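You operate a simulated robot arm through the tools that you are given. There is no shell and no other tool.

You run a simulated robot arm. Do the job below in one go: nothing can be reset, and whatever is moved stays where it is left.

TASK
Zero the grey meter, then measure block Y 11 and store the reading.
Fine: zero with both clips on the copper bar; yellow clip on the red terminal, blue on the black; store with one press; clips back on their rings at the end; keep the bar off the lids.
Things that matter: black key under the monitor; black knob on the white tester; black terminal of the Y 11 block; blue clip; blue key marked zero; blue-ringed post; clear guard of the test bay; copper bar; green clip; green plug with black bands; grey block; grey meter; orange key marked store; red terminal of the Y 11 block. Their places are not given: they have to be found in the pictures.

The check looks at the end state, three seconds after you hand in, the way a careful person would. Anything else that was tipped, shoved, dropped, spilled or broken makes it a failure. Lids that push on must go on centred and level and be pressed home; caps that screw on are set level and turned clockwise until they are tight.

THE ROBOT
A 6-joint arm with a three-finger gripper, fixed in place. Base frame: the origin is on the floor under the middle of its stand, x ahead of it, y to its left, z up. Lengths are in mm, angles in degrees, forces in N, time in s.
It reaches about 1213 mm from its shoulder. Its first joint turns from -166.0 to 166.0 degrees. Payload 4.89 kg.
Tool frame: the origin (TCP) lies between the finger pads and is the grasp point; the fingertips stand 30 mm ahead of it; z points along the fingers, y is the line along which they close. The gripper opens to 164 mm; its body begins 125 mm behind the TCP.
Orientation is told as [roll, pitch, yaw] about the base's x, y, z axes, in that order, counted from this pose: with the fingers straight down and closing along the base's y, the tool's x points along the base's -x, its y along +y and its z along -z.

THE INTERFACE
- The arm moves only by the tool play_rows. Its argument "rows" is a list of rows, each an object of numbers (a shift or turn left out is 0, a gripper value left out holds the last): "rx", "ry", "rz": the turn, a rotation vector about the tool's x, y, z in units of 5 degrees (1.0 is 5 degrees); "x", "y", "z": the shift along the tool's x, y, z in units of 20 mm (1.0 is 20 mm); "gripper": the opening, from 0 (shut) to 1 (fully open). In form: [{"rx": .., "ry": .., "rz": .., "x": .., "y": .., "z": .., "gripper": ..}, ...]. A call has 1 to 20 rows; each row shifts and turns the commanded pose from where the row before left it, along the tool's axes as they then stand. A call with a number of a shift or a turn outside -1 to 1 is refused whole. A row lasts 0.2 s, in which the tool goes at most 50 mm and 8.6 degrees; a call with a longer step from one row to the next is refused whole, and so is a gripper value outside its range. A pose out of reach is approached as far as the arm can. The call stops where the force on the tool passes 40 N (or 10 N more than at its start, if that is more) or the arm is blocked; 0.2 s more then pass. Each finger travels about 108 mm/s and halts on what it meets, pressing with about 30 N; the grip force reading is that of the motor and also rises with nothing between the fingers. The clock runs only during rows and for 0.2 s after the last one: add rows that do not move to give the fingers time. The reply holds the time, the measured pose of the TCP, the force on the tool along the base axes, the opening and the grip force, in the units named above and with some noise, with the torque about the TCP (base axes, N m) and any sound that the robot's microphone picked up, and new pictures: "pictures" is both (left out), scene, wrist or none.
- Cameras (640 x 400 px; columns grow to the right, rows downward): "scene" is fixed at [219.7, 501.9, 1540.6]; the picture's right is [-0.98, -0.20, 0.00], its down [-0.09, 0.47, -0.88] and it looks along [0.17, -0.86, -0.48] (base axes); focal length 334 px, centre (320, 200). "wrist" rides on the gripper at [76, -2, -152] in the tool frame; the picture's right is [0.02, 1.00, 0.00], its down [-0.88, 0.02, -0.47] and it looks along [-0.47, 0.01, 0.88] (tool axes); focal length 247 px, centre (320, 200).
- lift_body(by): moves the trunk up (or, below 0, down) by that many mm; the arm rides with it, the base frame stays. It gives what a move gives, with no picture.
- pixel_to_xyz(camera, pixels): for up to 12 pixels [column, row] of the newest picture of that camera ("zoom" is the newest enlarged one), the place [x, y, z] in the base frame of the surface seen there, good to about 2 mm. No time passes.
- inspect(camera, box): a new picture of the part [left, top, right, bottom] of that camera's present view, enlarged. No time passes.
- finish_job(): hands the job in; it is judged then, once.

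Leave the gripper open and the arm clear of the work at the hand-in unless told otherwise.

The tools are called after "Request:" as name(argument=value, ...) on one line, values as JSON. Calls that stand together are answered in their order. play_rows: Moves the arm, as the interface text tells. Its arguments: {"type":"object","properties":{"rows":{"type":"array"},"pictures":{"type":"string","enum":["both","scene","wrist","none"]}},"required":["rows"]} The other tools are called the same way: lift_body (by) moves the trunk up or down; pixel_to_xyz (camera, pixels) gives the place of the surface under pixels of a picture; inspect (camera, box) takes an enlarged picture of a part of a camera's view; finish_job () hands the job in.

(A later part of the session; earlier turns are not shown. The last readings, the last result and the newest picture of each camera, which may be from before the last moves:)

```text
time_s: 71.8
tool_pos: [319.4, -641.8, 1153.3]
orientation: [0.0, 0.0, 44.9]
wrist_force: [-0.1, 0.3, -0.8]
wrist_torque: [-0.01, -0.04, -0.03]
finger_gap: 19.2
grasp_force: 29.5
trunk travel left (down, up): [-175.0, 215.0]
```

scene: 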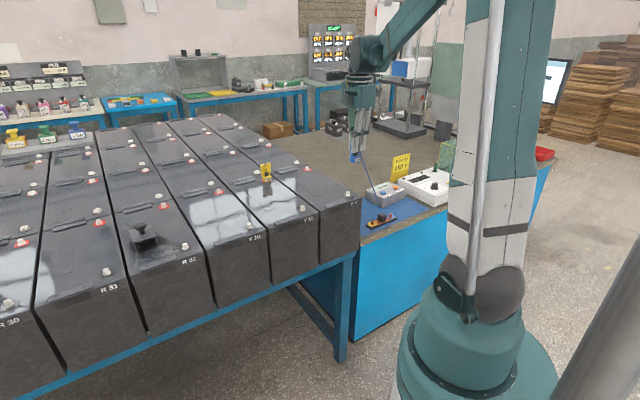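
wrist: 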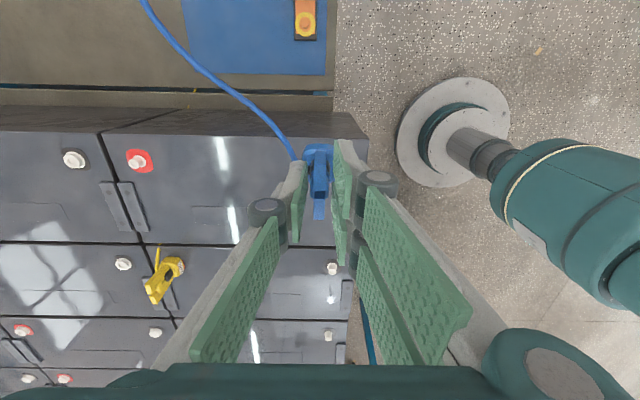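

No pull on the cable. Continuing to above the black terminal of Y 11.

Request:
play_rows(rows=[{"x": -0.986, "y": 0.1166}, {"x": -0.986, "y": 0.1166}, {"x": -0.986, "y": 0.1166}, {"x": -0.986, "y": 0.1166}, {"x": -0.986, "y": 0.1166}, {"x": -0.986, "y": 0.1166}, {"x": -0.986, "y": 0.1166}, {"x": -0.986, "y": 0.1166}, {"x": -0.986, "y": 0.1166}, {"x": -0.986, "y": 0.1166}, {"x": -0.986, "y": 0.1166}, {"x": -0.986, "y": 0.1166}, {}, {}], pictures="both")

Request:
inspect(camera="wrist", box=[260, 80, 380, 180])

```text
time_s: 74.8
tool_pos: [466.7, -455.4, 1152.5]
orientation: [0.0, -0.1, 45.0]
wrist_force: [-0.1, -0.6, -0.7]
wrist_torque: [-0.02, 0.03, 0.0]
finger_gap: 19.5
grasp_force: 30.0
trunk travel left (down, up): [-175.0, 215.0]
```

scene: 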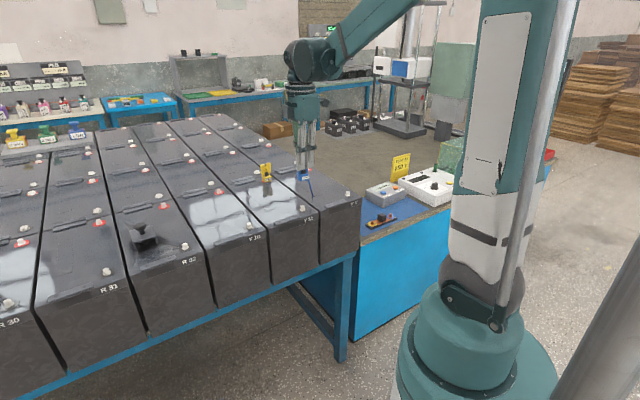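
wrist: 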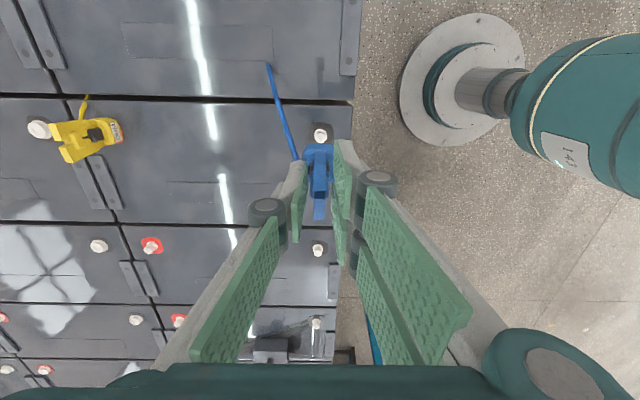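

```text
4.00 times, centred on (320, 130) of wrist
```

zoom: 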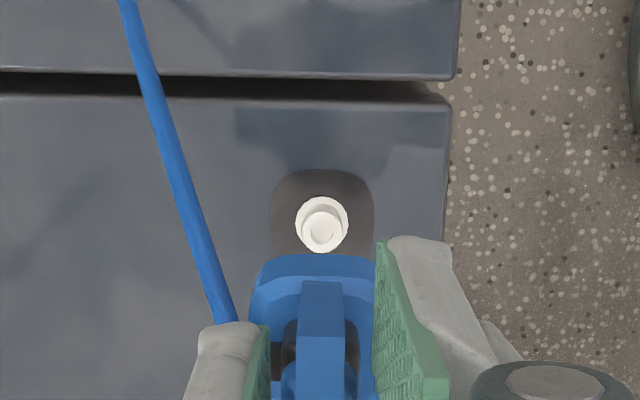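

The Y 11 black terminal's stud shows at zoom (321,228), right ahead of the clip. I'll measure it.

Request:
pixel_to_xyz(camera="zoom", pixels=[[298, 224], [346, 224], [322, 200], [321, 235], [313, 235], [330, 235], [321, 228], [321, 243], [275, 215], [370, 215], [322, 174], [321, 212]])

```text
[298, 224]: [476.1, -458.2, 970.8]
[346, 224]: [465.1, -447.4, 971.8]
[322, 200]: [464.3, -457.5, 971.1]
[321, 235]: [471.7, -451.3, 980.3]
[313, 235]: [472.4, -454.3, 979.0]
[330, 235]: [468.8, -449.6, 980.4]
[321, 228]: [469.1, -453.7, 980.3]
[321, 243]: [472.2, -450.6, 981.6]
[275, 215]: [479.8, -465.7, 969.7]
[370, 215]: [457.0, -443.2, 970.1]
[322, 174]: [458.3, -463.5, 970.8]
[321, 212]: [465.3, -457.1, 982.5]
```

The stud is at about (470.1,-452.8) with its top at z≈980.5. I'll shift +4.8 mm in a and −0.4 mm in b, then go down to just above the stud.

Request:
play_rows(rows=[{"x": -0.24, "y": -0.02}, {}, {"z": 0.9}, {"z": 0.9}, {"z": 0.9}, {"z": 0.9}, {"z": 0.9}, {}, {}], pictures="both")

Request:
inspect(camera="wrist", box=[260, 90, 380, 190])

Request:
inspect(camera="scene", box=[270, 160, 340, 220])

```text
time_s: 76.8
tool_pos: [471.3, -453.3, 1062.0]
orientation: [0.0, -0.1, 45.0]
wrist_force: [0.0, -0.5, -0.4]
wrist_torque: [0.0, 0.01, 0.0]
finger_gap: 19.6
grasp_force: 30.0
trunk travel left (down, up): [-175.0, 215.0]
```

scene: 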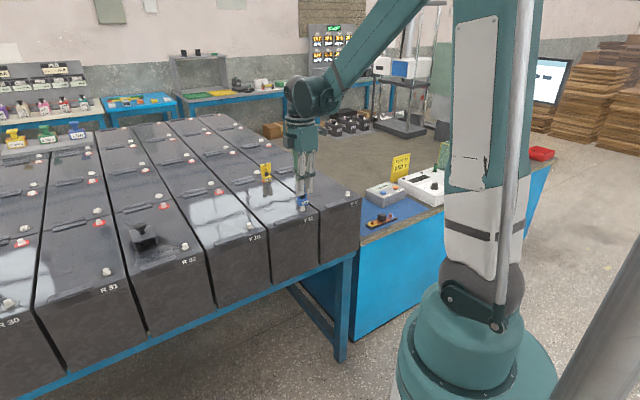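
wrist: 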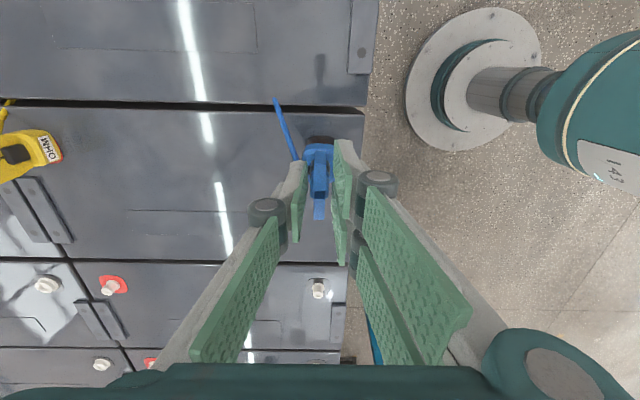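

```text
4.00 times, centred on (320, 140) of wrist
```

zoom: 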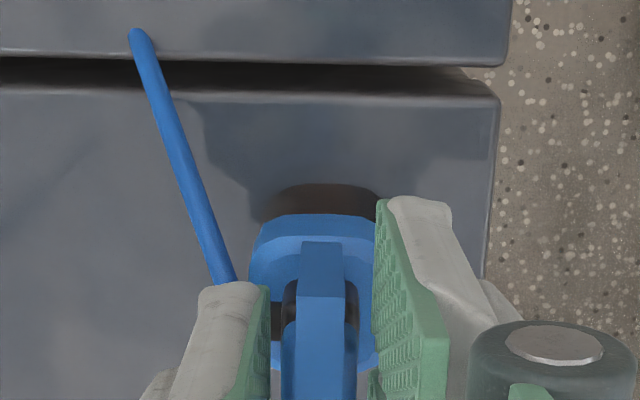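

```text
6.67 times, centred on (305, 190) of scene
```

zoom: 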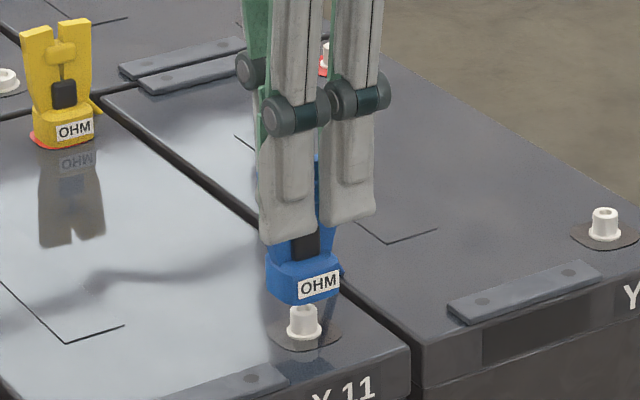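

The clip is in line above the stud (scene zoom column ≈304 for both), and the wrist view matches the red terminal case. I'll lower it.

Request:
play_rows(rows=[{"z": 0.3}, {"z": 0.3}, {"z": 0.1}, {"z": 0.1}, {"z": 0.1}, {}], pictures="none")

Request:
play_rows(rows=[{"z": 0.05}, {"z": 0.05}, {"z": 0.05}, {"z": 0.05}, {}], pictures="none")

Request:
inspect(camera="scene", box=[280, 170, 330, 215])

```text
time_s: 78.2
tool_pos: [470.2, -452.7, 1044.1]
orientation: [0.0, 0.0, 45.0]
wrist_force: [0.4, 0.2, -1.5]
wrist_torque: [-0.03, 0.01, 0.0]
finger_gap: 19.7
grasp_force: 29.8
trunk travel left (down, up): [-175.0, 215.0]
```

```text
time_s: 79.4
tool_pos: [469.4, -453.3, 1041.6]
orientation: [0.0, -0.1, 45.0]
wrist_force: [0.6, -0.2, -1.8]
wrist_torque: [0.02, 0.01, 0.01]
finger_gap: 19.6
grasp_force: 29.8
trunk travel left (down, up): [-175.0, 215.0]
```

```text
8.89 times, centred on (305, 192) of scene
```

zoom: 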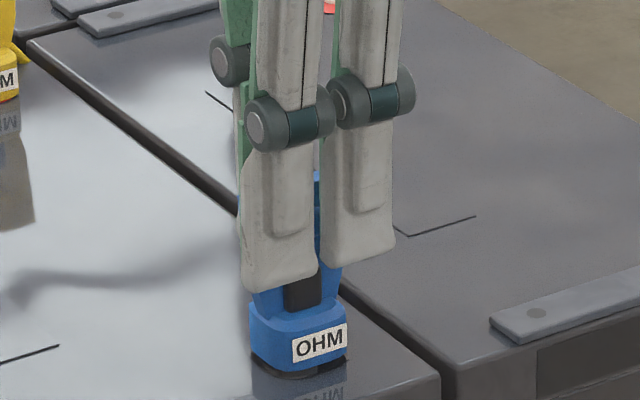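

The clip is sliding over the stud with no side force. I'll go by 1 mm steps to the seat.

Request:
play_rows(rows=[{"z": 0.05}, {"z": 0.05}, {}], pictures="none")

Request:
play_rows(rows=[{"z": 0.05}, {}], pictures="none")

```text
time_s: 80.2
tool_pos: [471.5, -453.3, 1037.5]
orientation: [-0.1, 0.0, 45.0]
wrist_force: [-0.1, -0.6, -0.5]
wrist_torque: [-0.02, 0.02, 0.02]
finger_gap: 19.4
grasp_force: 30.0
trunk travel left (down, up): [-175.0, 215.0]
```

```text
time_s: 80.8
tool_pos: [470.3, -452.8, 1038.5]
orientation: [0.0, -0.1, 45.0]
wrist_force: [5.3, -2.6, 17.0]
wrist_torque: [-0.09, -0.32, -0.03]
finger_gap: 19.6
grasp_force: 30.3
trunk travel left (down, up): [-175.0, 215.0]
```

It's seated with a 17 N reaction. I'll ease off half a millimetre, open, and read the meter.

Request:
play_rows(rows=[{"z": -0.03}, {"gripper": 0.2}, {"gripper": 0.3}, {"gripper": 0.4}, {"gripper": 0.4}, {}], pictures="both")

Request:
inspect(camera="scene", box=[280, 170, 330, 215])

Request:
inspect(camera="scene", box=[340, 160, 430, 230])

```text
time_s: 82.2
tool_pos: [470.1, -451.5, 1038.4]
orientation: [0.1, 0.0, 45.1]
wrist_force: [-0.4, 0.6, 0.1]
wrist_torque: [0.03, 0.0, 0.02]
finger_gap: 65.2
grasp_force: 0.1
trunk travel left (down, up): [-175.0, 215.0]
```

scene: 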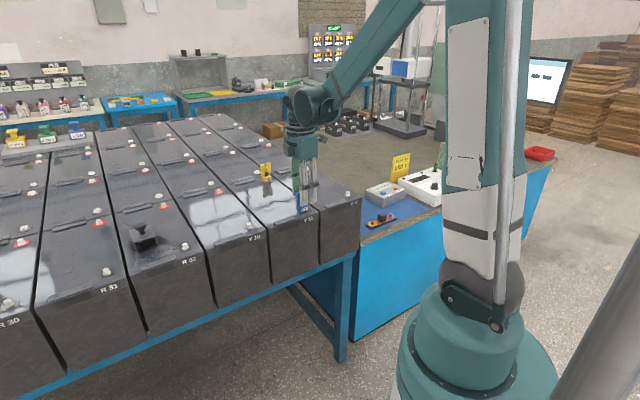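
wrist: 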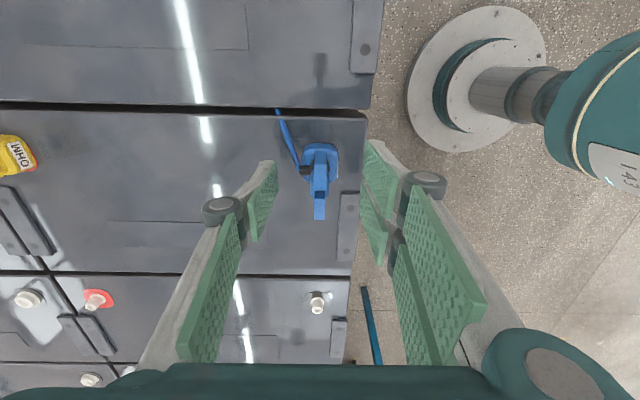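

```text
8.89 times, centred on (305, 192) of scene
```

zoom: 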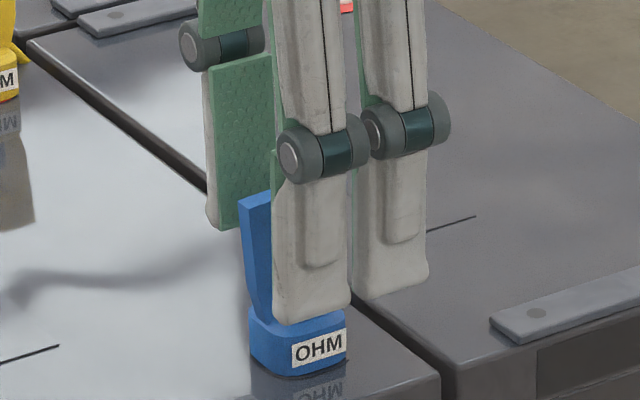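

```text
5.71 times, centred on (385, 195) of scene
```

zoom: 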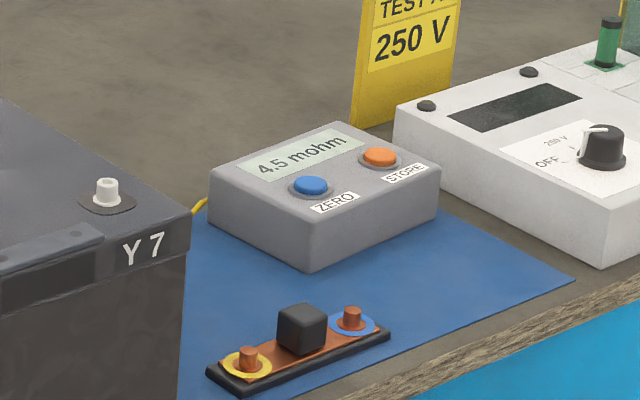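

The meter reads 4.5 mohm with yellow on red and blue on black, so both contacts are good. Next is the single STORE press. I'll lift clear and move to above the STORE key, closing the gripper on the way.

Request:
play_rows(rows=[{"z": -0.5}, {"z": -1}, {"z": -1}, {"z": -1}, {"z": -1}, {"z": -0.5}, {"x": 0.98, "y": -0.289, "gripper": 0}, {"x": 0.98, "y": -0.289}, {"x": 0.98, "y": -0.289}, {"x": 0.98, "y": -0.289}, {"x": 0.98, "y": -0.289}, {"x": 0.98, "y": -0.289}, {"x": 0.98, "y": -0.289}, {"x": 0.98, "y": -0.289}, {"x": 0.98, "y": -0.289}, {"x": 0.98, "y": -0.289}, {"x": 0.98, "y": -0.289}, {"x": 0.98, "y": -0.289}, {"x": 0.98, "y": -0.289}, {}], pictures="both")

Request:
inspect(camera="scene", box=[240, 140, 420, 240])

```text
time_s: 86.4
tool_pos: [344.5, -686.2, 1139.9]
orientation: [0.0, -0.1, 45.0]
wrist_force: [-0.6, 0.8, 0.5]
wrist_torque: [0.03, 0.03, 0.01]
finger_gap: 0.0
grasp_force: 30.4
trunk travel left (down, up): [-175.0, 215.0]
```

scene: 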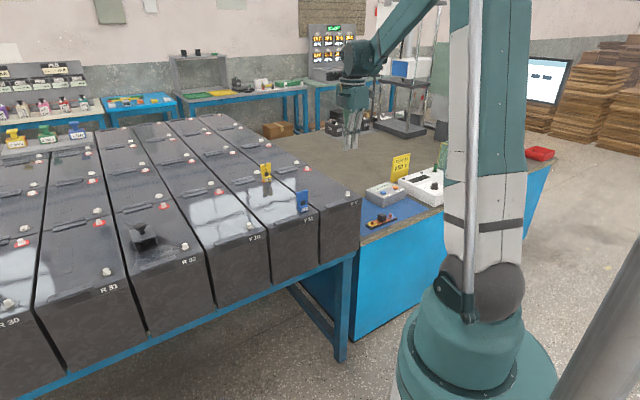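
wrist: 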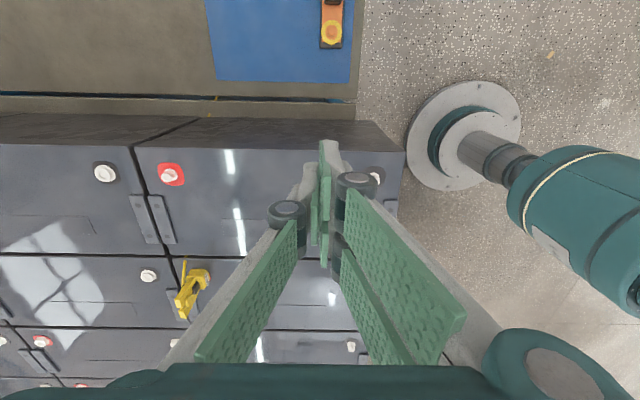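

```text
3.56 times, centred on (330, 190) of scene
```

zoom: 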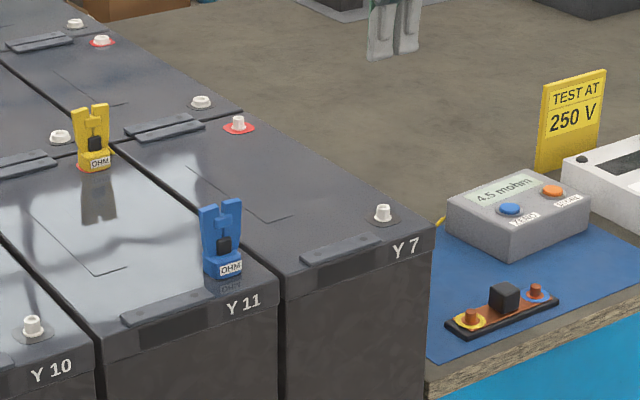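

Both clips stand on Y 11 and the display holds 4.5 mohm. Continuing to above the STORE key at about (139.5,-1057.5).

Request:
play_rows(rows=[{"x": 1, "y": -0.289}, {"x": 1, "y": -0.289}, {"x": 1, "y": -0.289}, {"x": 1, "y": -0.289}, {"x": 1, "y": -0.289}, {"x": 1, "y": -0.289}, {"x": 1, "y": -0.289}, {"x": 1, "y": -0.289}, {"x": 1, "y": -0.289}, {"x": 1, "y": -0.289}, {"x": 1, "y": -0.289}, {"x": 1, "y": -0.289}, {"x": 1, "y": -0.289}, {"x": 1, "y": -0.289}, {"x": 1, "y": -0.289}, {"x": 1, "y": -0.289}, {"x": 1, "y": -0.289}, {"x": 1, "y": -0.289}, {"x": 1, "y": -0.289}, {"x": 1, "y": -0.289}], pictures="both")

```text
time_s: 90.6
tool_pos: [141.6, -1051.4, 1139.0]
orientation: [0.0, 0.0, 45.0]
wrist_force: [0.4, 0.1, 0.0]
wrist_torque: [-0.11, 0.05, 0.0]
finger_gap: 0.0
grasp_force: 30.2
trunk travel left (down, up): [-175.0, 215.0]
```

scene: 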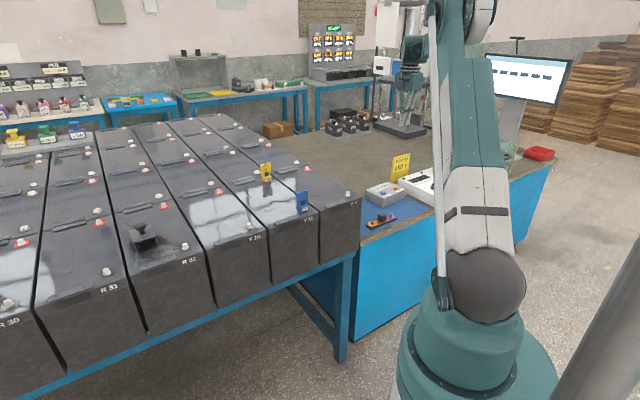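
wrist: 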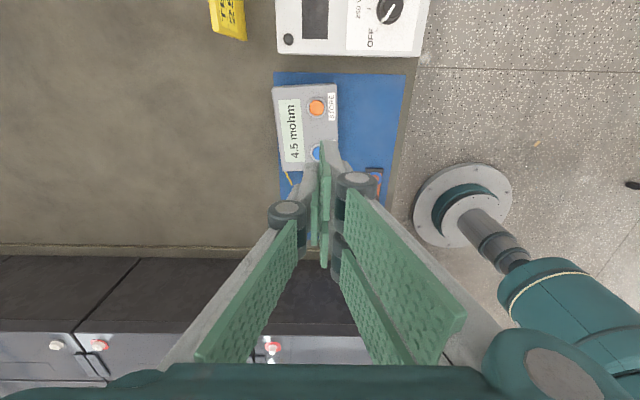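

The STORE key shows at (317,107). I'll measure it accurately.

Request:
inspect(camera="wrist", box=[280, 80, 360, 140])

Request:
pixel_to_xyz(camera="wrist", pixels=[[317, 107], [313, 107], [321, 107], [317, 103], [317, 111], [290, 120]])

```text
6.67 times, centred on (320, 110) of wrist
```

zoom: 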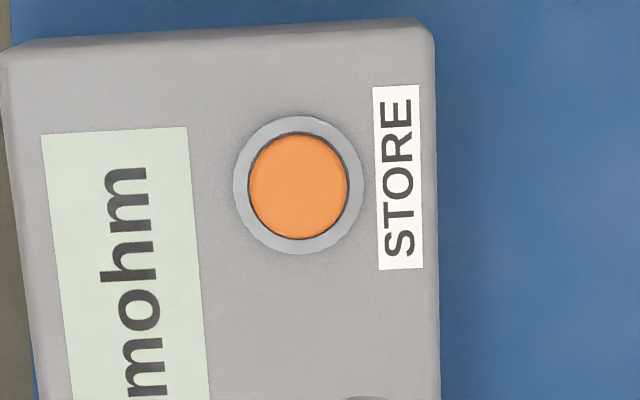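

```text
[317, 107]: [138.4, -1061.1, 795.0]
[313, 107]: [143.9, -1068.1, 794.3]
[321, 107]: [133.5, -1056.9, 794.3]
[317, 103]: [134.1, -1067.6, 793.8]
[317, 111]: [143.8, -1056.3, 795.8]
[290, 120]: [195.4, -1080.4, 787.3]
```

The key centre is about (139.8,-1058.8). I'll correct and go down to roughly 40 mm above the key first.

Request:
play_rows(rows=[{"x": 0.325, "y": -0.195, "z": 0.5}, {"z": 1}, {"z": 1}, {"z": 1}, {"z": 1}, {"z": 1}, {"z": 1}, {"z": 1}, {"z": 1}, {"z": 1}, {"z": 1}, {"z": 1}, {"z": 1}, {"z": 1}, {"z": 0.5}, {}], pictures="both")

Request:
inspect(camera="wrist", box=[260, 90, 380, 190])

```text
time_s: 94.0
tool_pos: [140.4, -1058.9, 858.2]
orientation: [0.0, 0.0, 45.0]
wrist_force: [0.4, 0.1, 0.3]
wrist_torque: [0.01, 0.01, -0.03]
finger_gap: 0.0
grasp_force: 29.7
trunk travel left (down, up): [-175.0, 215.0]
```

scene: 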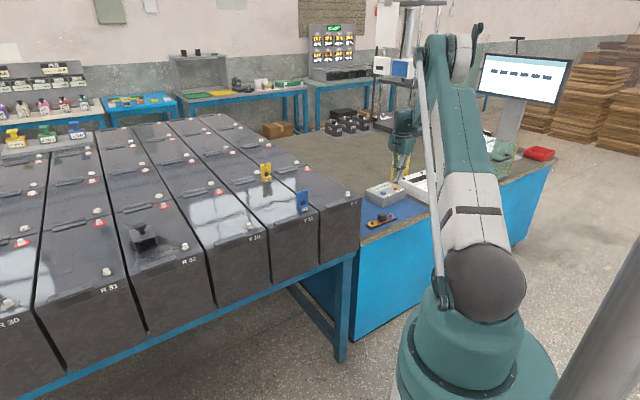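
wrist: 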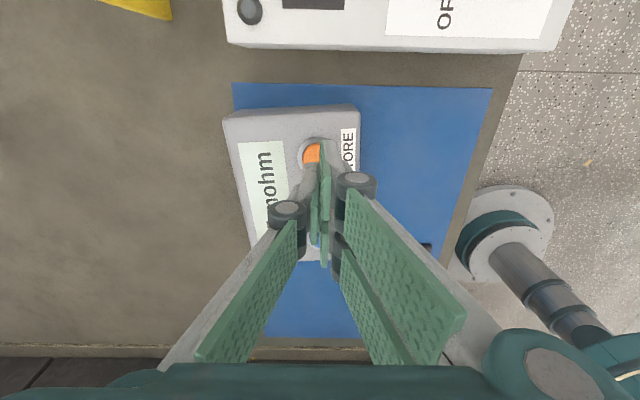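

```text
4.00 times, centred on (320, 140) of wrist
```

zoom: 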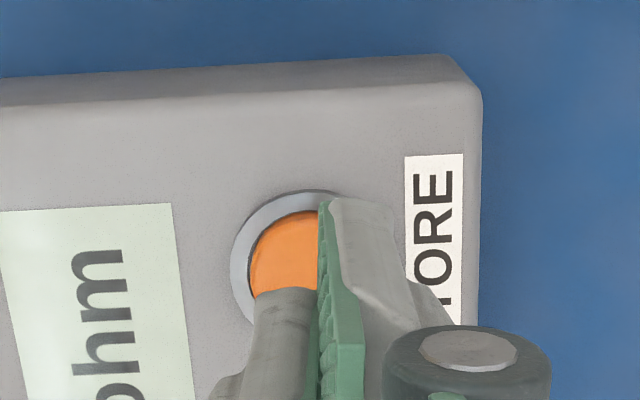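

The tips are over the key. I'll double-check the key centre from this closer range before pressing.

Request:
pixel_to_xyz(camera="zoom", pixels=[[252, 265], [300, 214], [285, 250], [310, 280], [236, 262], [300, 194], [270, 225], [315, 214]])

```text
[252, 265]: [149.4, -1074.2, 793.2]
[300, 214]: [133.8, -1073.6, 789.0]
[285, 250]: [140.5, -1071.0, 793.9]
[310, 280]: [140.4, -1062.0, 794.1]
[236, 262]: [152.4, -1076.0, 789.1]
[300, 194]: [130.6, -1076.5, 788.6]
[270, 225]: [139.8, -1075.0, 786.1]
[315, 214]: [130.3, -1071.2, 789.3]
```

The centre comes out at about (140.8,-1060.6), within 2 mm of the tool. I'll make a small correction and go down to just above the key (ZERO clicked at TCP z≈817).

Request:
play_rows(rows=[{"x": 0.05, "y": -0.07, "z": 0.5}, {"z": 0.6}, {"z": 0.4}, {"z": 0.2}, {}], pictures="none")

```text
time_s: 95.2
tool_pos: [141.6, -1060.2, 823.8]
orientation: [0.0, -0.1, 45.0]
wrist_force: [0.1, 0.5, 0.0]
wrist_torque: [0.0, 0.0, 0.06]
finger_gap: 0.0
grasp_force: 30.1
trunk travel left (down, up): [-175.0, 215.0]
```

Just above the key with no force. Stepping down by 1 mm.

Request:
play_rows(rows=[{"z": 0.05}, {"z": 0.05}, {"z": 0.05}, {"z": 0.05}, {}], pictures="none")

```text
time_s: 96.4
tool_pos: [141.4, -1060.2, 821.1]
orientation: [0.0, 0.0, 45.0]
wrist_force: [-0.5, 0.5, 0.1]
wrist_torque: [0.02, -0.01, 0.0]
finger_gap: 0.2
grasp_force: 29.7
trunk travel left (down, up): [-175.0, 215.0]
```

Request:
play_rows(rows=[{"z": 0.05}, {"z": 0.05}, {}], pictures="none")

```text
time_s: 97.2
tool_pos: [141.6, -1059.8, 819.6]
orientation: [0.0, 0.0, 45.0]
wrist_force: [0.4, 0.4, 0.2]
wrist_torque: [-0.02, 0.01, 0.02]
finger_gap: 0.0
grasp_force: 29.8
trunk travel left (down, up): [-175.0, 215.0]
```

No click yet. Continuing in single-millimetre steps.

Request:
play_rows(rows=[{"z": 0.05}, {"z": 0.05}, {}], pictures="none")

```text
time_s: 98.0
tool_pos: [141.7, -1059.7, 817.1]
orientation: [-0.1, 0.1, 45.0]
wrist_force: [0.4, 0.3, 1.0]
wrist_torque: [0.0, -0.04, 0.0]
finger_gap: 6.2
grasp_force: 30.0
trunk travel left (down, up): [-175.0, 215.0]
heard: click
```

One click heard, so STORE was pressed once. I'll lift straight off and read the display.

Request:
play_rows(rows=[{"z": -0.3}, {"z": -0.7}, {"z": -1}, {"z": -1}, {"z": -1}, {"z": -1}, {"z": -1}, {"z": -1}, {}], pictures="both")

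Request:
inspect(camera="scene", box=[340, 160, 430, 230])

Request:
inspect(camera="wrist", box=[230, 80, 390, 240])

```text
time_s: 100.0
tool_pos: [141.0, -1060.4, 956.7]
orientation: [0.0, 0.0, 45.0]
wrist_force: [-0.1, -0.1, -0.1]
wrist_torque: [-0.01, -0.01, 0.01]
finger_gap: 0.0
grasp_force: 30.4
trunk travel left (down, up): [-175.0, 215.0]
```

scene: 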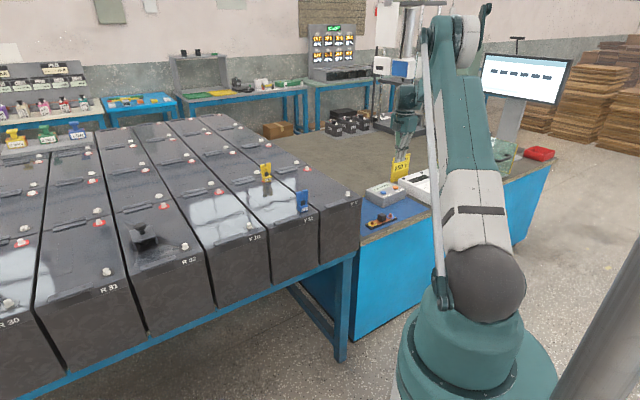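
wrist: 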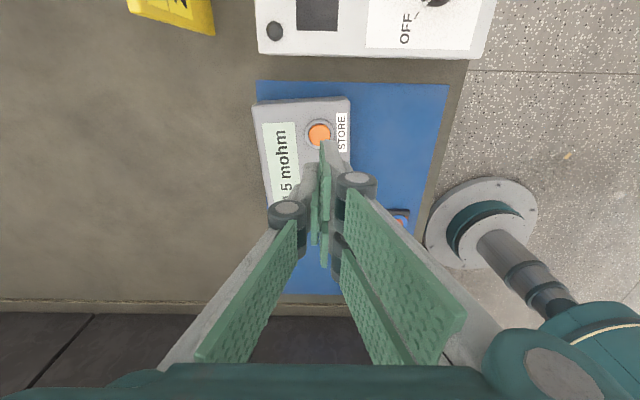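

```text
5.71 times, centred on (385, 195) of scene
```

zoom: 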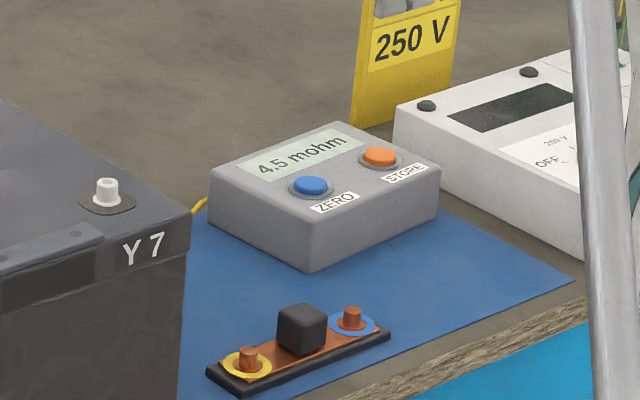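

```text
2.50 times, centred on (310, 160) of wrist
```

zoom: 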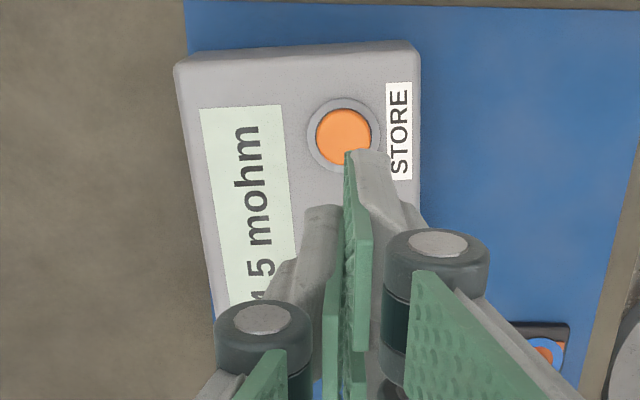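

The display still shows the 4.5 mohm reading, and STORE clicked exactly once. Next I return the clips to their rings, blue first. I'll raise and travel back to above the Y 11 black terminal, opening the gripper to 66 mm.

Request:
play_rows(rows=[{"z": -1}, {"z": -1}, {"z": -1}, {"z": -1}, {"z": -1}, {"z": -1}, {"z": -1}, {"z": -1}, {"z": -1, "gripper": 0.4}, {"x": -0.974, "y": 0.2896}, {"x": -0.974, "y": 0.2896}, {"x": -0.974, "y": 0.2896}, {"x": -0.974, "y": 0.2896}, {"x": -0.974, "y": 0.2896}, {"x": -0.974, "y": 0.2896}, {"x": -0.974, "y": 0.2896}, {"x": -0.974, "y": 0.2896}, {"x": -0.974, "y": 0.2896}, {"x": -0.974, "y": 0.2896}, {"x": -0.974, "y": 0.2896}], pictures="none")

Request:
play_rows(rows=[{"x": -0.974, "y": 0.2896}, {"x": -0.974, "y": 0.2896}, {"x": -0.974, "y": 0.2896}, {"x": -0.974, "y": 0.2896}, {"x": -0.974, "y": 0.2896}, {"x": -0.974, "y": 0.2896}, {"x": -0.974, "y": 0.2896}, {"x": -0.974, "y": 0.2896}, {"x": -0.974, "y": 0.2896}, {"x": -0.974, "y": 0.2896}, {"x": -0.974, "y": 0.2896}, {"x": -0.974, "y": 0.2896}, {"x": -0.974, "y": 0.2896}, {"x": -0.974, "y": 0.2896}, {"x": -0.974, "y": 0.2896}, {"x": -0.974, "y": 0.2896}, {"x": -0.974, "y": 0.2896}, {"x": -0.974, "y": 0.2896}, {}, {}], pictures="both")

```text
time_s: 104.2
tool_pos: [247.1, -861.7, 1136.9]
orientation: [-0.1, 0.0, 45.0]
wrist_force: [0.1, -0.6, -0.8]
wrist_torque: [0.11, -0.05, 0.01]
finger_gap: 65.8
grasp_force: 0.1
trunk travel left (down, up): [-175.0, 215.0]
```

```text
time_s: 108.4
tool_pos: [420.4, -540.7, 1137.0]
orientation: [0.0, 0.0, 45.1]
wrist_force: [0.3, 0.1, -0.2]
wrist_torque: [-0.03, 0.03, 0.04]
finger_gap: 65.5
grasp_force: 0.1
trunk travel left (down, up): [-175.0, 215.0]
```

scene: 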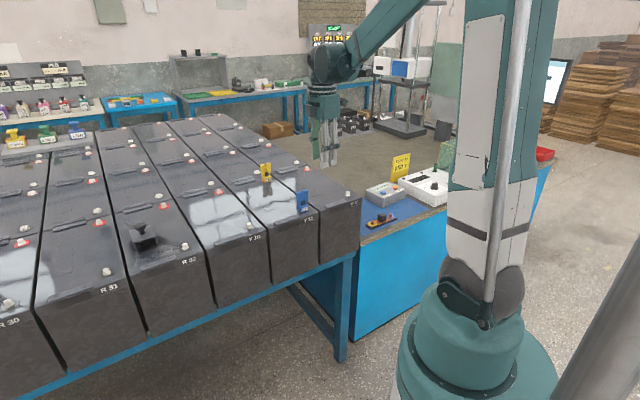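
wrist: 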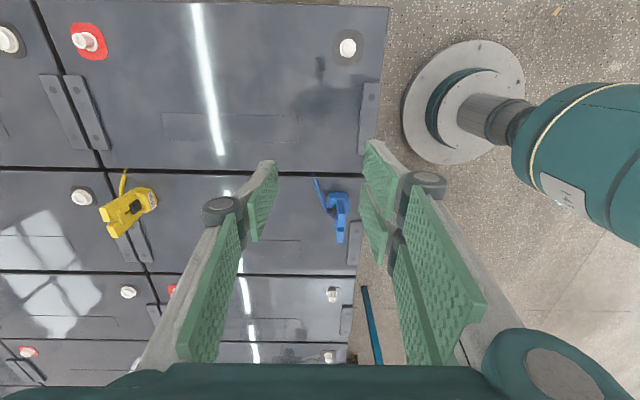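

Five more rows bring me over the blue clip.

Request:
play_rows(rows=[{"x": -0.973, "y": 0.27}, {"x": -0.973, "y": 0.27}, {"x": -0.973, "y": 0.27}, {"x": -0.973, "y": 0.27}, {"x": -0.973, "y": 0.27}, {}, {}], pictures="wrist")

Request:
inspect(camera="wrist", box=[270, 100, 370, 200])

```text
time_s: 110.0
tool_pos: [472.1, -452.2, 1136.5]
orientation: [0.0, 0.0, 45.0]
wrist_force: [0.9, -0.1, -0.1]
wrist_torque: [-0.08, -0.02, 0.03]
finger_gap: 65.4
grasp_force: 0.1
trunk travel left (down, up): [-175.0, 215.0]
```

wrist: 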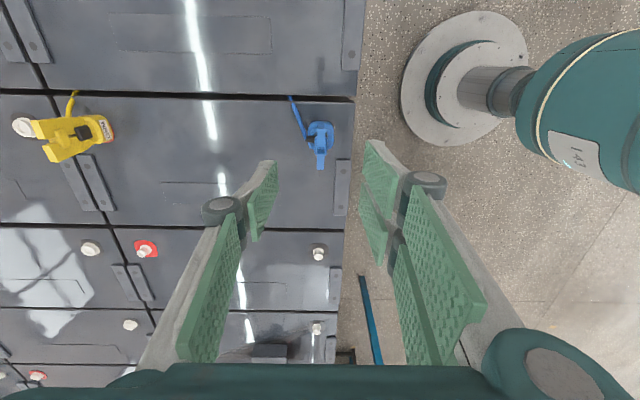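

```text
4.00 times, centred on (320, 150) of wrist
```

zoom: 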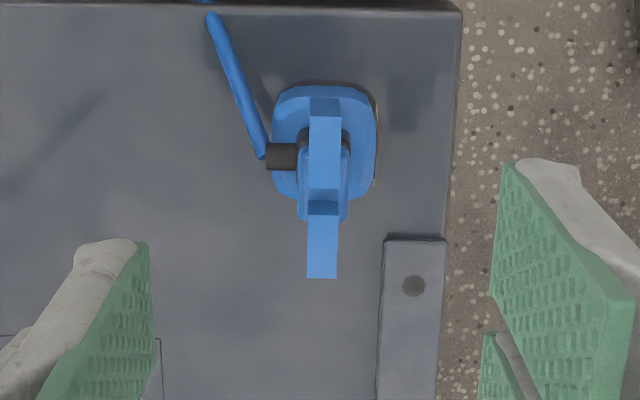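

Well centred (lever column ≈320.9 against 320.4 expected). I'll go straight down to the grip height, TCP z≈1038.

Request:
play_rows(rows=[{"z": 0.8}, {"z": 0.9}, {"z": 0.9}, {"z": 0.9}, {"z": 0.8}, {"z": 0.6}, {}, {}], pictures="wrist")

Request:
inspect(camera="wrist", box=[220, 130, 420, 290])

```text
time_s: 111.8
tool_pos: [472.0, -453.2, 1038.5]
orientation: [-0.1, 0.0, 44.9]
wrist_force: [0.0, 0.6, -0.8]
wrist_torque: [0.02, 0.0, 0.02]
finger_gap: 65.5
grasp_force: 0.1
trunk travel left (down, up): [-175.0, 215.0]
```

wrist: 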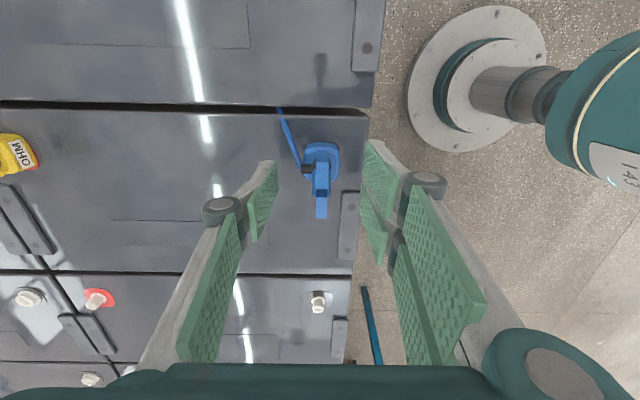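

```text
2.50 times, centred on (320, 210) of wrist
```

zoom: 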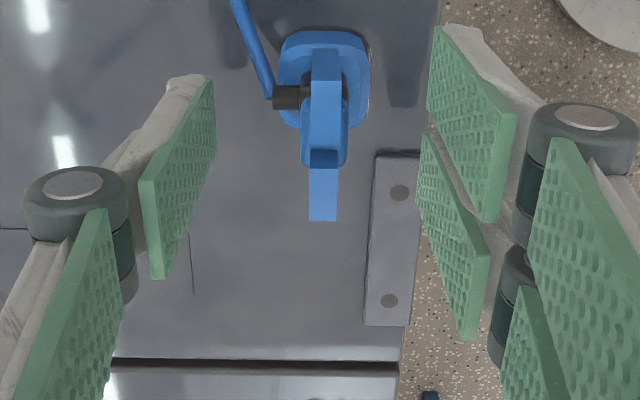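

Within about 1 mm. I'll apply a small trim, then close and lift.

Request:
play_rows(rows=[{"x": 0.05, "y": 0.02}, {}, {"gripper": 0.25}, {"gripper": 0.18}, {"gripper": 0.12}, {"gripper": 0.08}, {"gripper": 0.04}, {"gripper": 0}, {"gripper": 0}, {"gripper": 0}, {}], pictures="none")

Request:
inspect(camera="wrist", box=[220, 130, 420, 290])

```text
time_s: 114.2
tool_pos: [471.3, -452.9, 1038.6]
orientation: [0.1, 0.0, 45.0]
wrist_force: [0.0, -0.1, 0.0]
wrist_torque: [0.01, -0.01, 0.03]
finger_gap: 19.4
grasp_force: 30.0
trunk travel left (down, up): [-175.0, 215.0]
```

```text
2.50 times, centred on (320, 210) of wrist
```

zoom: 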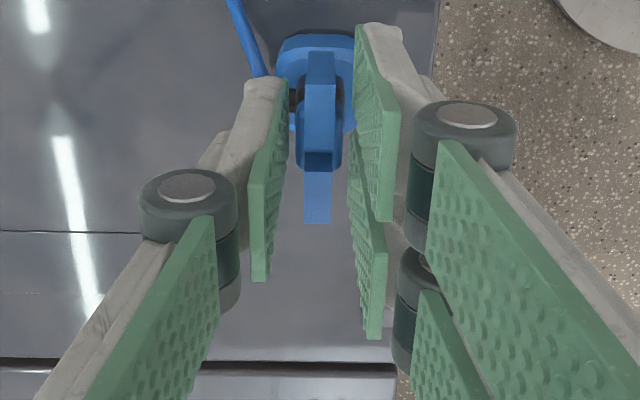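

A firm hold at 19.4 mm. I'll lift straight up 112 mm, slowly at first.

Request:
play_rows(rows=[{"z": -0.2}, {"z": -0.4}, {"z": -0.6}, {"z": -0.8}, {"z": -1}, {"z": -1}, {"z": -0.8}, {"z": -0.8}, {}], pictures="both")

Request:
inspect(camera="scene", box=[250, 140, 350, 220])

```text
time_s: 116.2
tool_pos: [471.5, -455.7, 1150.5]
orientation: [0.0, 0.0, 45.0]
wrist_force: [-0.1, -0.9, -0.5]
wrist_torque: [-0.02, -0.02, -0.01]
finger_gap: 19.7
grasp_force: 29.4
trunk travel left (down, up): [-175.0, 215.0]
```

scene: 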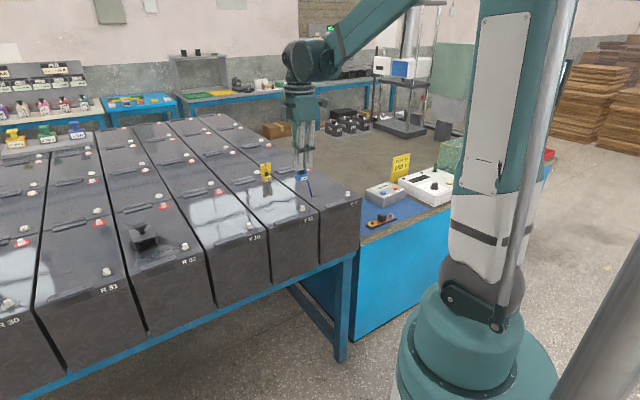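
wrist: 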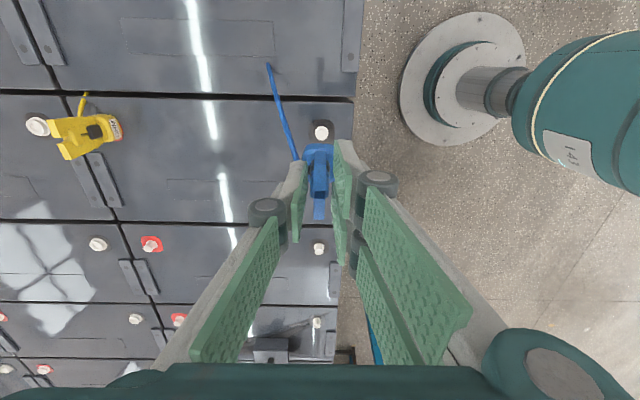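

```text
5.00 times, centred on (300, 180) of scene
```

zoom: 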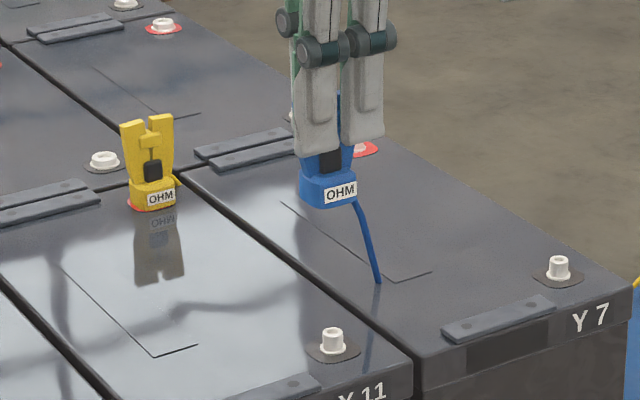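

The blue clip is free. I'll carry it back to above its post with a level move of 25 rows in two calls.

Request:
play_rows(rows=[{"x": 0.9964, "y": -0.1156}, {"x": 0.9964, "y": -0.1156}, {"x": 0.9964, "y": -0.1156}, {"x": 0.9964, "y": -0.1156}, {"x": 0.9964, "y": -0.1156}, {"x": 0.9964, "y": -0.1156}, {"x": 0.9964, "y": -0.1156}, {"x": 0.9964, "y": -0.1156}, {"x": 0.9964, "y": -0.1156}, {"x": 0.9964, "y": -0.1156}, {"x": 0.9964, "y": -0.1156}, {"x": 0.9964, "y": -0.1156}, {"x": 0.9964, "y": -0.1156}, {"x": 0.9964, "y": -0.1156}, {"x": 0.9964, "y": -0.1156}, {"x": 0.9964, "y": -0.1156}, {"x": 0.9964, "y": -0.1156}, {"x": 0.9964, "y": -0.1156}], pictures="none")

Request:
play_rows(rows=[{"x": 0.9964, "y": -0.1156}, {"x": 0.9964, "y": -0.1156}, {"x": 0.9964, "y": -0.1156}, {"x": 0.9964, "y": -0.1156}, {"x": 0.9964, "y": -0.1156}, {"x": 0.9964, "y": -0.1156}, {"x": 0.9964, "y": -0.1156}, {}, {}], pictures="both")

Request:
inspect(camera="wrist", box=[270, 70, 370, 170])

```text
time_s: 120.0
tool_pos: [246.8, -736.9, 1150.6]
orientation: [0.0, 0.0, 44.9]
wrist_force: [0.2, 0.0, -0.3]
wrist_torque: [-0.09, 0.06, -0.01]
finger_gap: 19.3
grasp_force: 29.8
trunk travel left (down, up): [-175.0, 215.0]
```

```text
time_s: 122.0
tool_pos: [159.7, -846.3, 1151.7]
orientation: [0.0, -0.1, 45.0]
wrist_force: [0.4, 0.1, -1.3]
wrist_torque: [0.05, 0.01, 0.02]
finger_gap: 19.5
grasp_force: 30.0
trunk travel left (down, up): [-175.0, 215.0]
```

scene: 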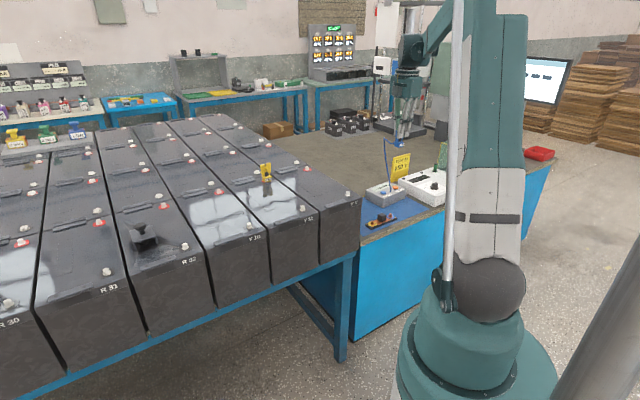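
wrist: 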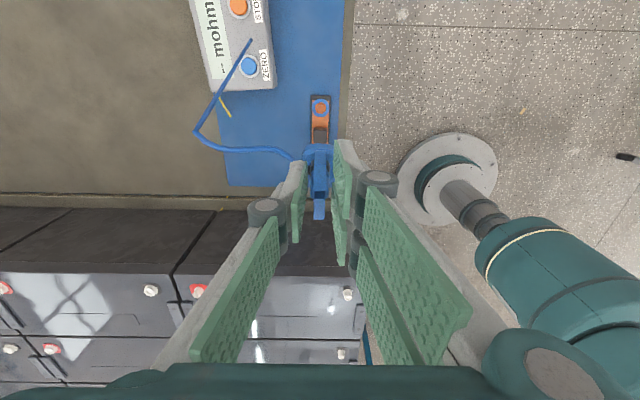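

```text
4.00 times, centred on (320, 120) of wrist
```

zoom: 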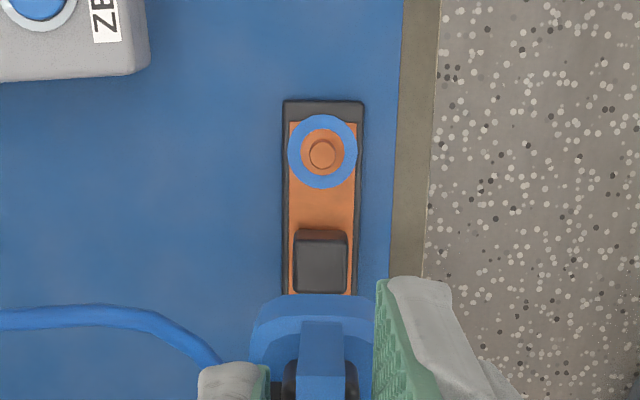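

The ring shows at zoom (322,152). I'll re-measure the ring and take a few extra pose readings to average out the noise.

Request:
pixel_to_xyz(camera="zoom", pixels=[[291, 152], [353, 152], [322, 119], [322, 185], [322, 155], [319, 155], [325, 155]])

Request:
play_rows(rows=[{}], pictures="none")

Request:
play_rows(rows=[{}], pictures="none")

Request:
play_rows(rows=[{}], pictures="none")

```text
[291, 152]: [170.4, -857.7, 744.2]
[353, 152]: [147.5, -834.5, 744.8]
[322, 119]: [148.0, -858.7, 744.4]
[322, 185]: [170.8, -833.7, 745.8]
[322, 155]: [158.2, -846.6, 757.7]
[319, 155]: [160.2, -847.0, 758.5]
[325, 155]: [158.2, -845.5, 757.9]
```

```text
time_s: 122.4
tool_pos: [160.4, -845.6, 1151.7]
orientation: [0.0, 0.0, 45.0]
wrist_force: [-0.4, 0.5, -1.2]
wrist_torque: [0.02, 0.0, -0.03]
finger_gap: 19.5
grasp_force: 29.7
trunk travel left (down, up): [-175.0, 215.0]
```

```text
time_s: 122.8
tool_pos: [159.9, -845.3, 1151.1]
orientation: [0.0, 0.1, 45.1]
wrist_force: [0.3, -0.3, -1.6]
wrist_torque: [0.01, 0.01, -0.02]
finger_gap: 19.4
grasp_force: 29.9
trunk travel left (down, up): [-175.0, 215.0]
```

```text
time_s: 123.2
tool_pos: [160.6, -844.5, 1151.4]
orientation: [0.0, 0.0, 45.1]
wrist_force: [0.1, -0.2, -1.3]
wrist_torque: [0.0, -0.06, -0.03]
finger_gap: 19.6
grasp_force: 29.7
trunk travel left (down, up): [-175.0, 215.0]
```

The ring centre is (159.1,-846.2) and the averaged tool position is (160.2,-845.4). With the known grip offset, the clip is within about 0.5 mm of the post. I'll trim slightly and go down to about 18 mm above the post.

Request:
play_rows(rows=[{"x": 0.02, "z": 0.5}, {"z": 1}, {"z": 1}, {"z": 1}, {"z": 1}, {"z": 1}, {"z": 1}, {"z": 1}, {"z": 1}, {"z": 1}, {"z": 1}, {"z": 1}, {"z": 1}, {"z": 1}, {"z": 1}, {"z": 0.8}, {}, {}], pictures="both")

Request:
inspect(camera="scene", box=[350, 180, 420, 235])

Request:
inspect(camera="wrist", box=[260, 90, 380, 190])

```text
time_s: 127.0
tool_pos: [159.8, -844.7, 843.9]
orientation: [0.0, 0.1, 45.0]
wrist_force: [0.6, -0.9, -0.8]
wrist_torque: [0.03, -0.01, -0.01]
finger_gap: 19.7
grasp_force: 29.9
trunk travel left (down, up): [-175.0, 215.0]
```

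scene: 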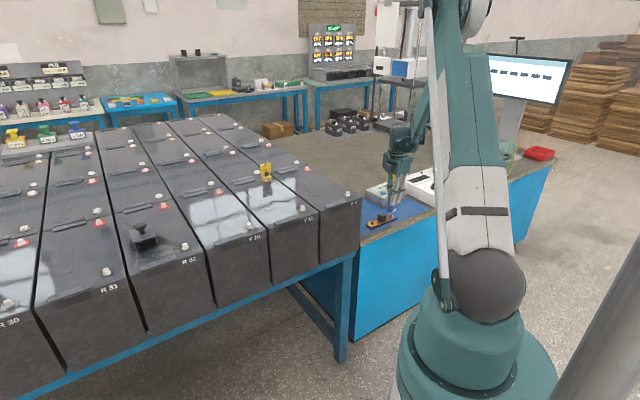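
wrist: 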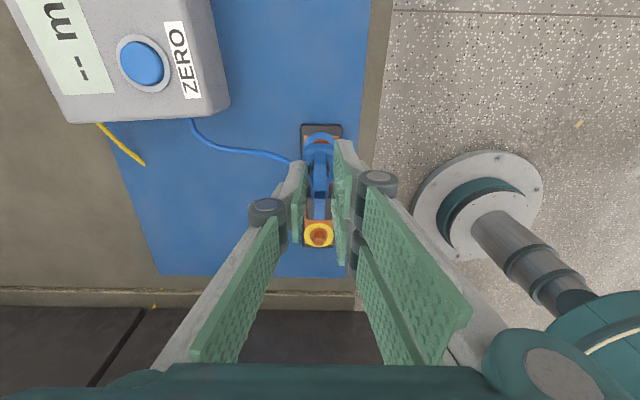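

```text
7.27 times, centred on (385, 208) of scene
```

zoom: 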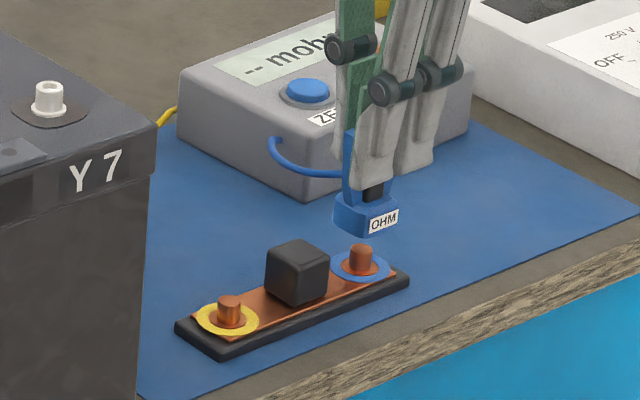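

```text
4.00 times, centred on (320, 140) of wrist
```

zoom: 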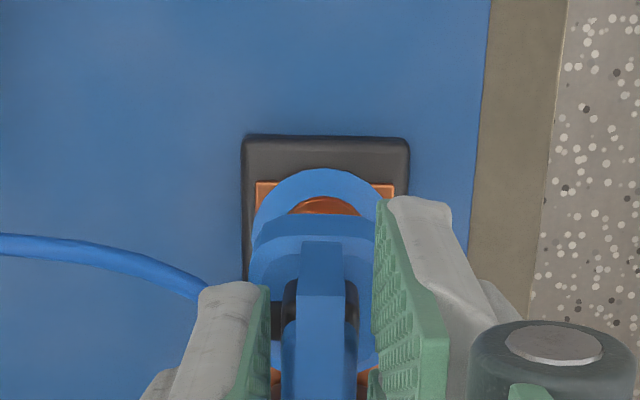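

Aligned: the scene view matches once I allow for perspective, and the wrist view shows the ring about 0.6 mm back. I'll trim −0.6 mm in b and lower slowly over the post.

Request:
play_rows(rows=[{"y": -0.03, "z": 0.3}, {"z": 0.3}, {"z": 0.2}, {"z": 0.1}, {"z": 0.1}, {"z": 0.1}, {}], pictures="none")

Request:
inspect(camera="scene", box=[360, 190, 415, 235])

```text
time_s: 128.6
tool_pos: [160.2, -849.7, 822.7]
orientation: [0.0, 0.0, 45.1]
wrist_force: [0.3, 0.3, -1.4]
wrist_torque: [0.0, -0.02, 0.0]
finger_gap: 19.6
grasp_force: 29.3
trunk travel left (down, up): [-175.0, 215.0]
```

```text
8.89 times, centred on (388, 212) of scene
```

zoom: 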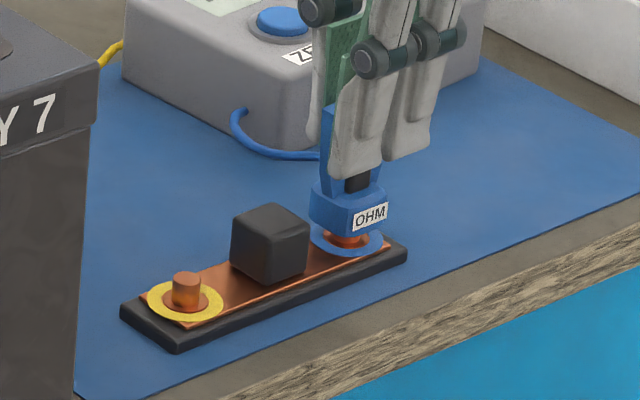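

That y reading of −849.7 looks off. I'll re-read the pose before continuing.

Request:
play_rows(rows=[{}], pictures="wrist")

Request:
play_rows(rows=[{}], pictures="none")

Request:
inspect(camera="wrist", box=[260, 90, 380, 190])

```text
time_s: 129.0
tool_pos: [159.1, -846.6, 822.2]
orientation: [-0.1, 0.1, 45.0]
wrist_force: [0.1, 0.0, -1.2]
wrist_torque: [-0.03, -0.01, 0.02]
finger_gap: 19.5
grasp_force: 30.0
trunk travel left (down, up): [-175.0, 215.0]
```

wrist: 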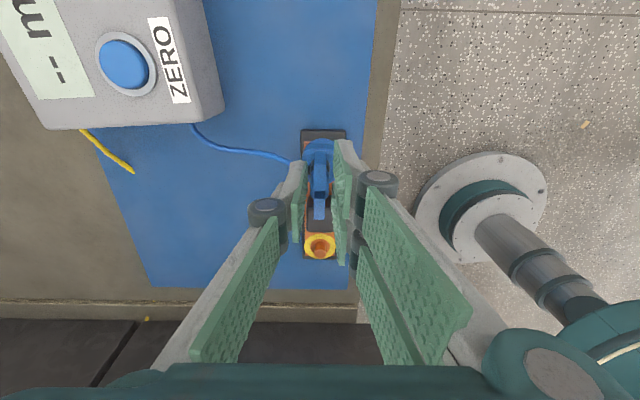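

```text
time_s: 129.4
tool_pos: [159.7, -847.0, 822.7]
orientation: [0.0, -0.1, 45.1]
wrist_force: [0.3, 0.5, -2.0]
wrist_torque: [0.01, 0.01, 0.03]
finger_gap: 19.5
grasp_force: 30.0
trunk travel left (down, up): [-175.0, 215.0]
```

```text
4.00 times, centred on (320, 140) of wrist
```

zoom: 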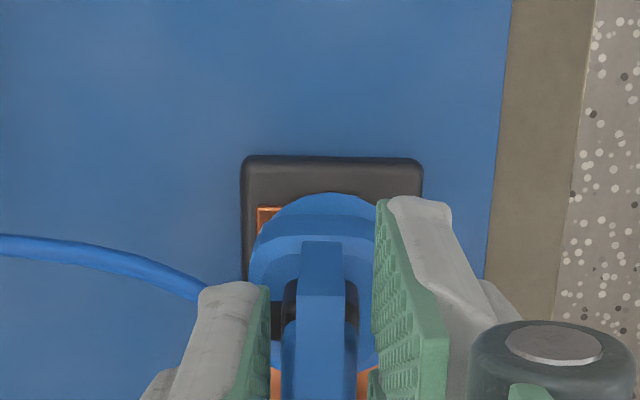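

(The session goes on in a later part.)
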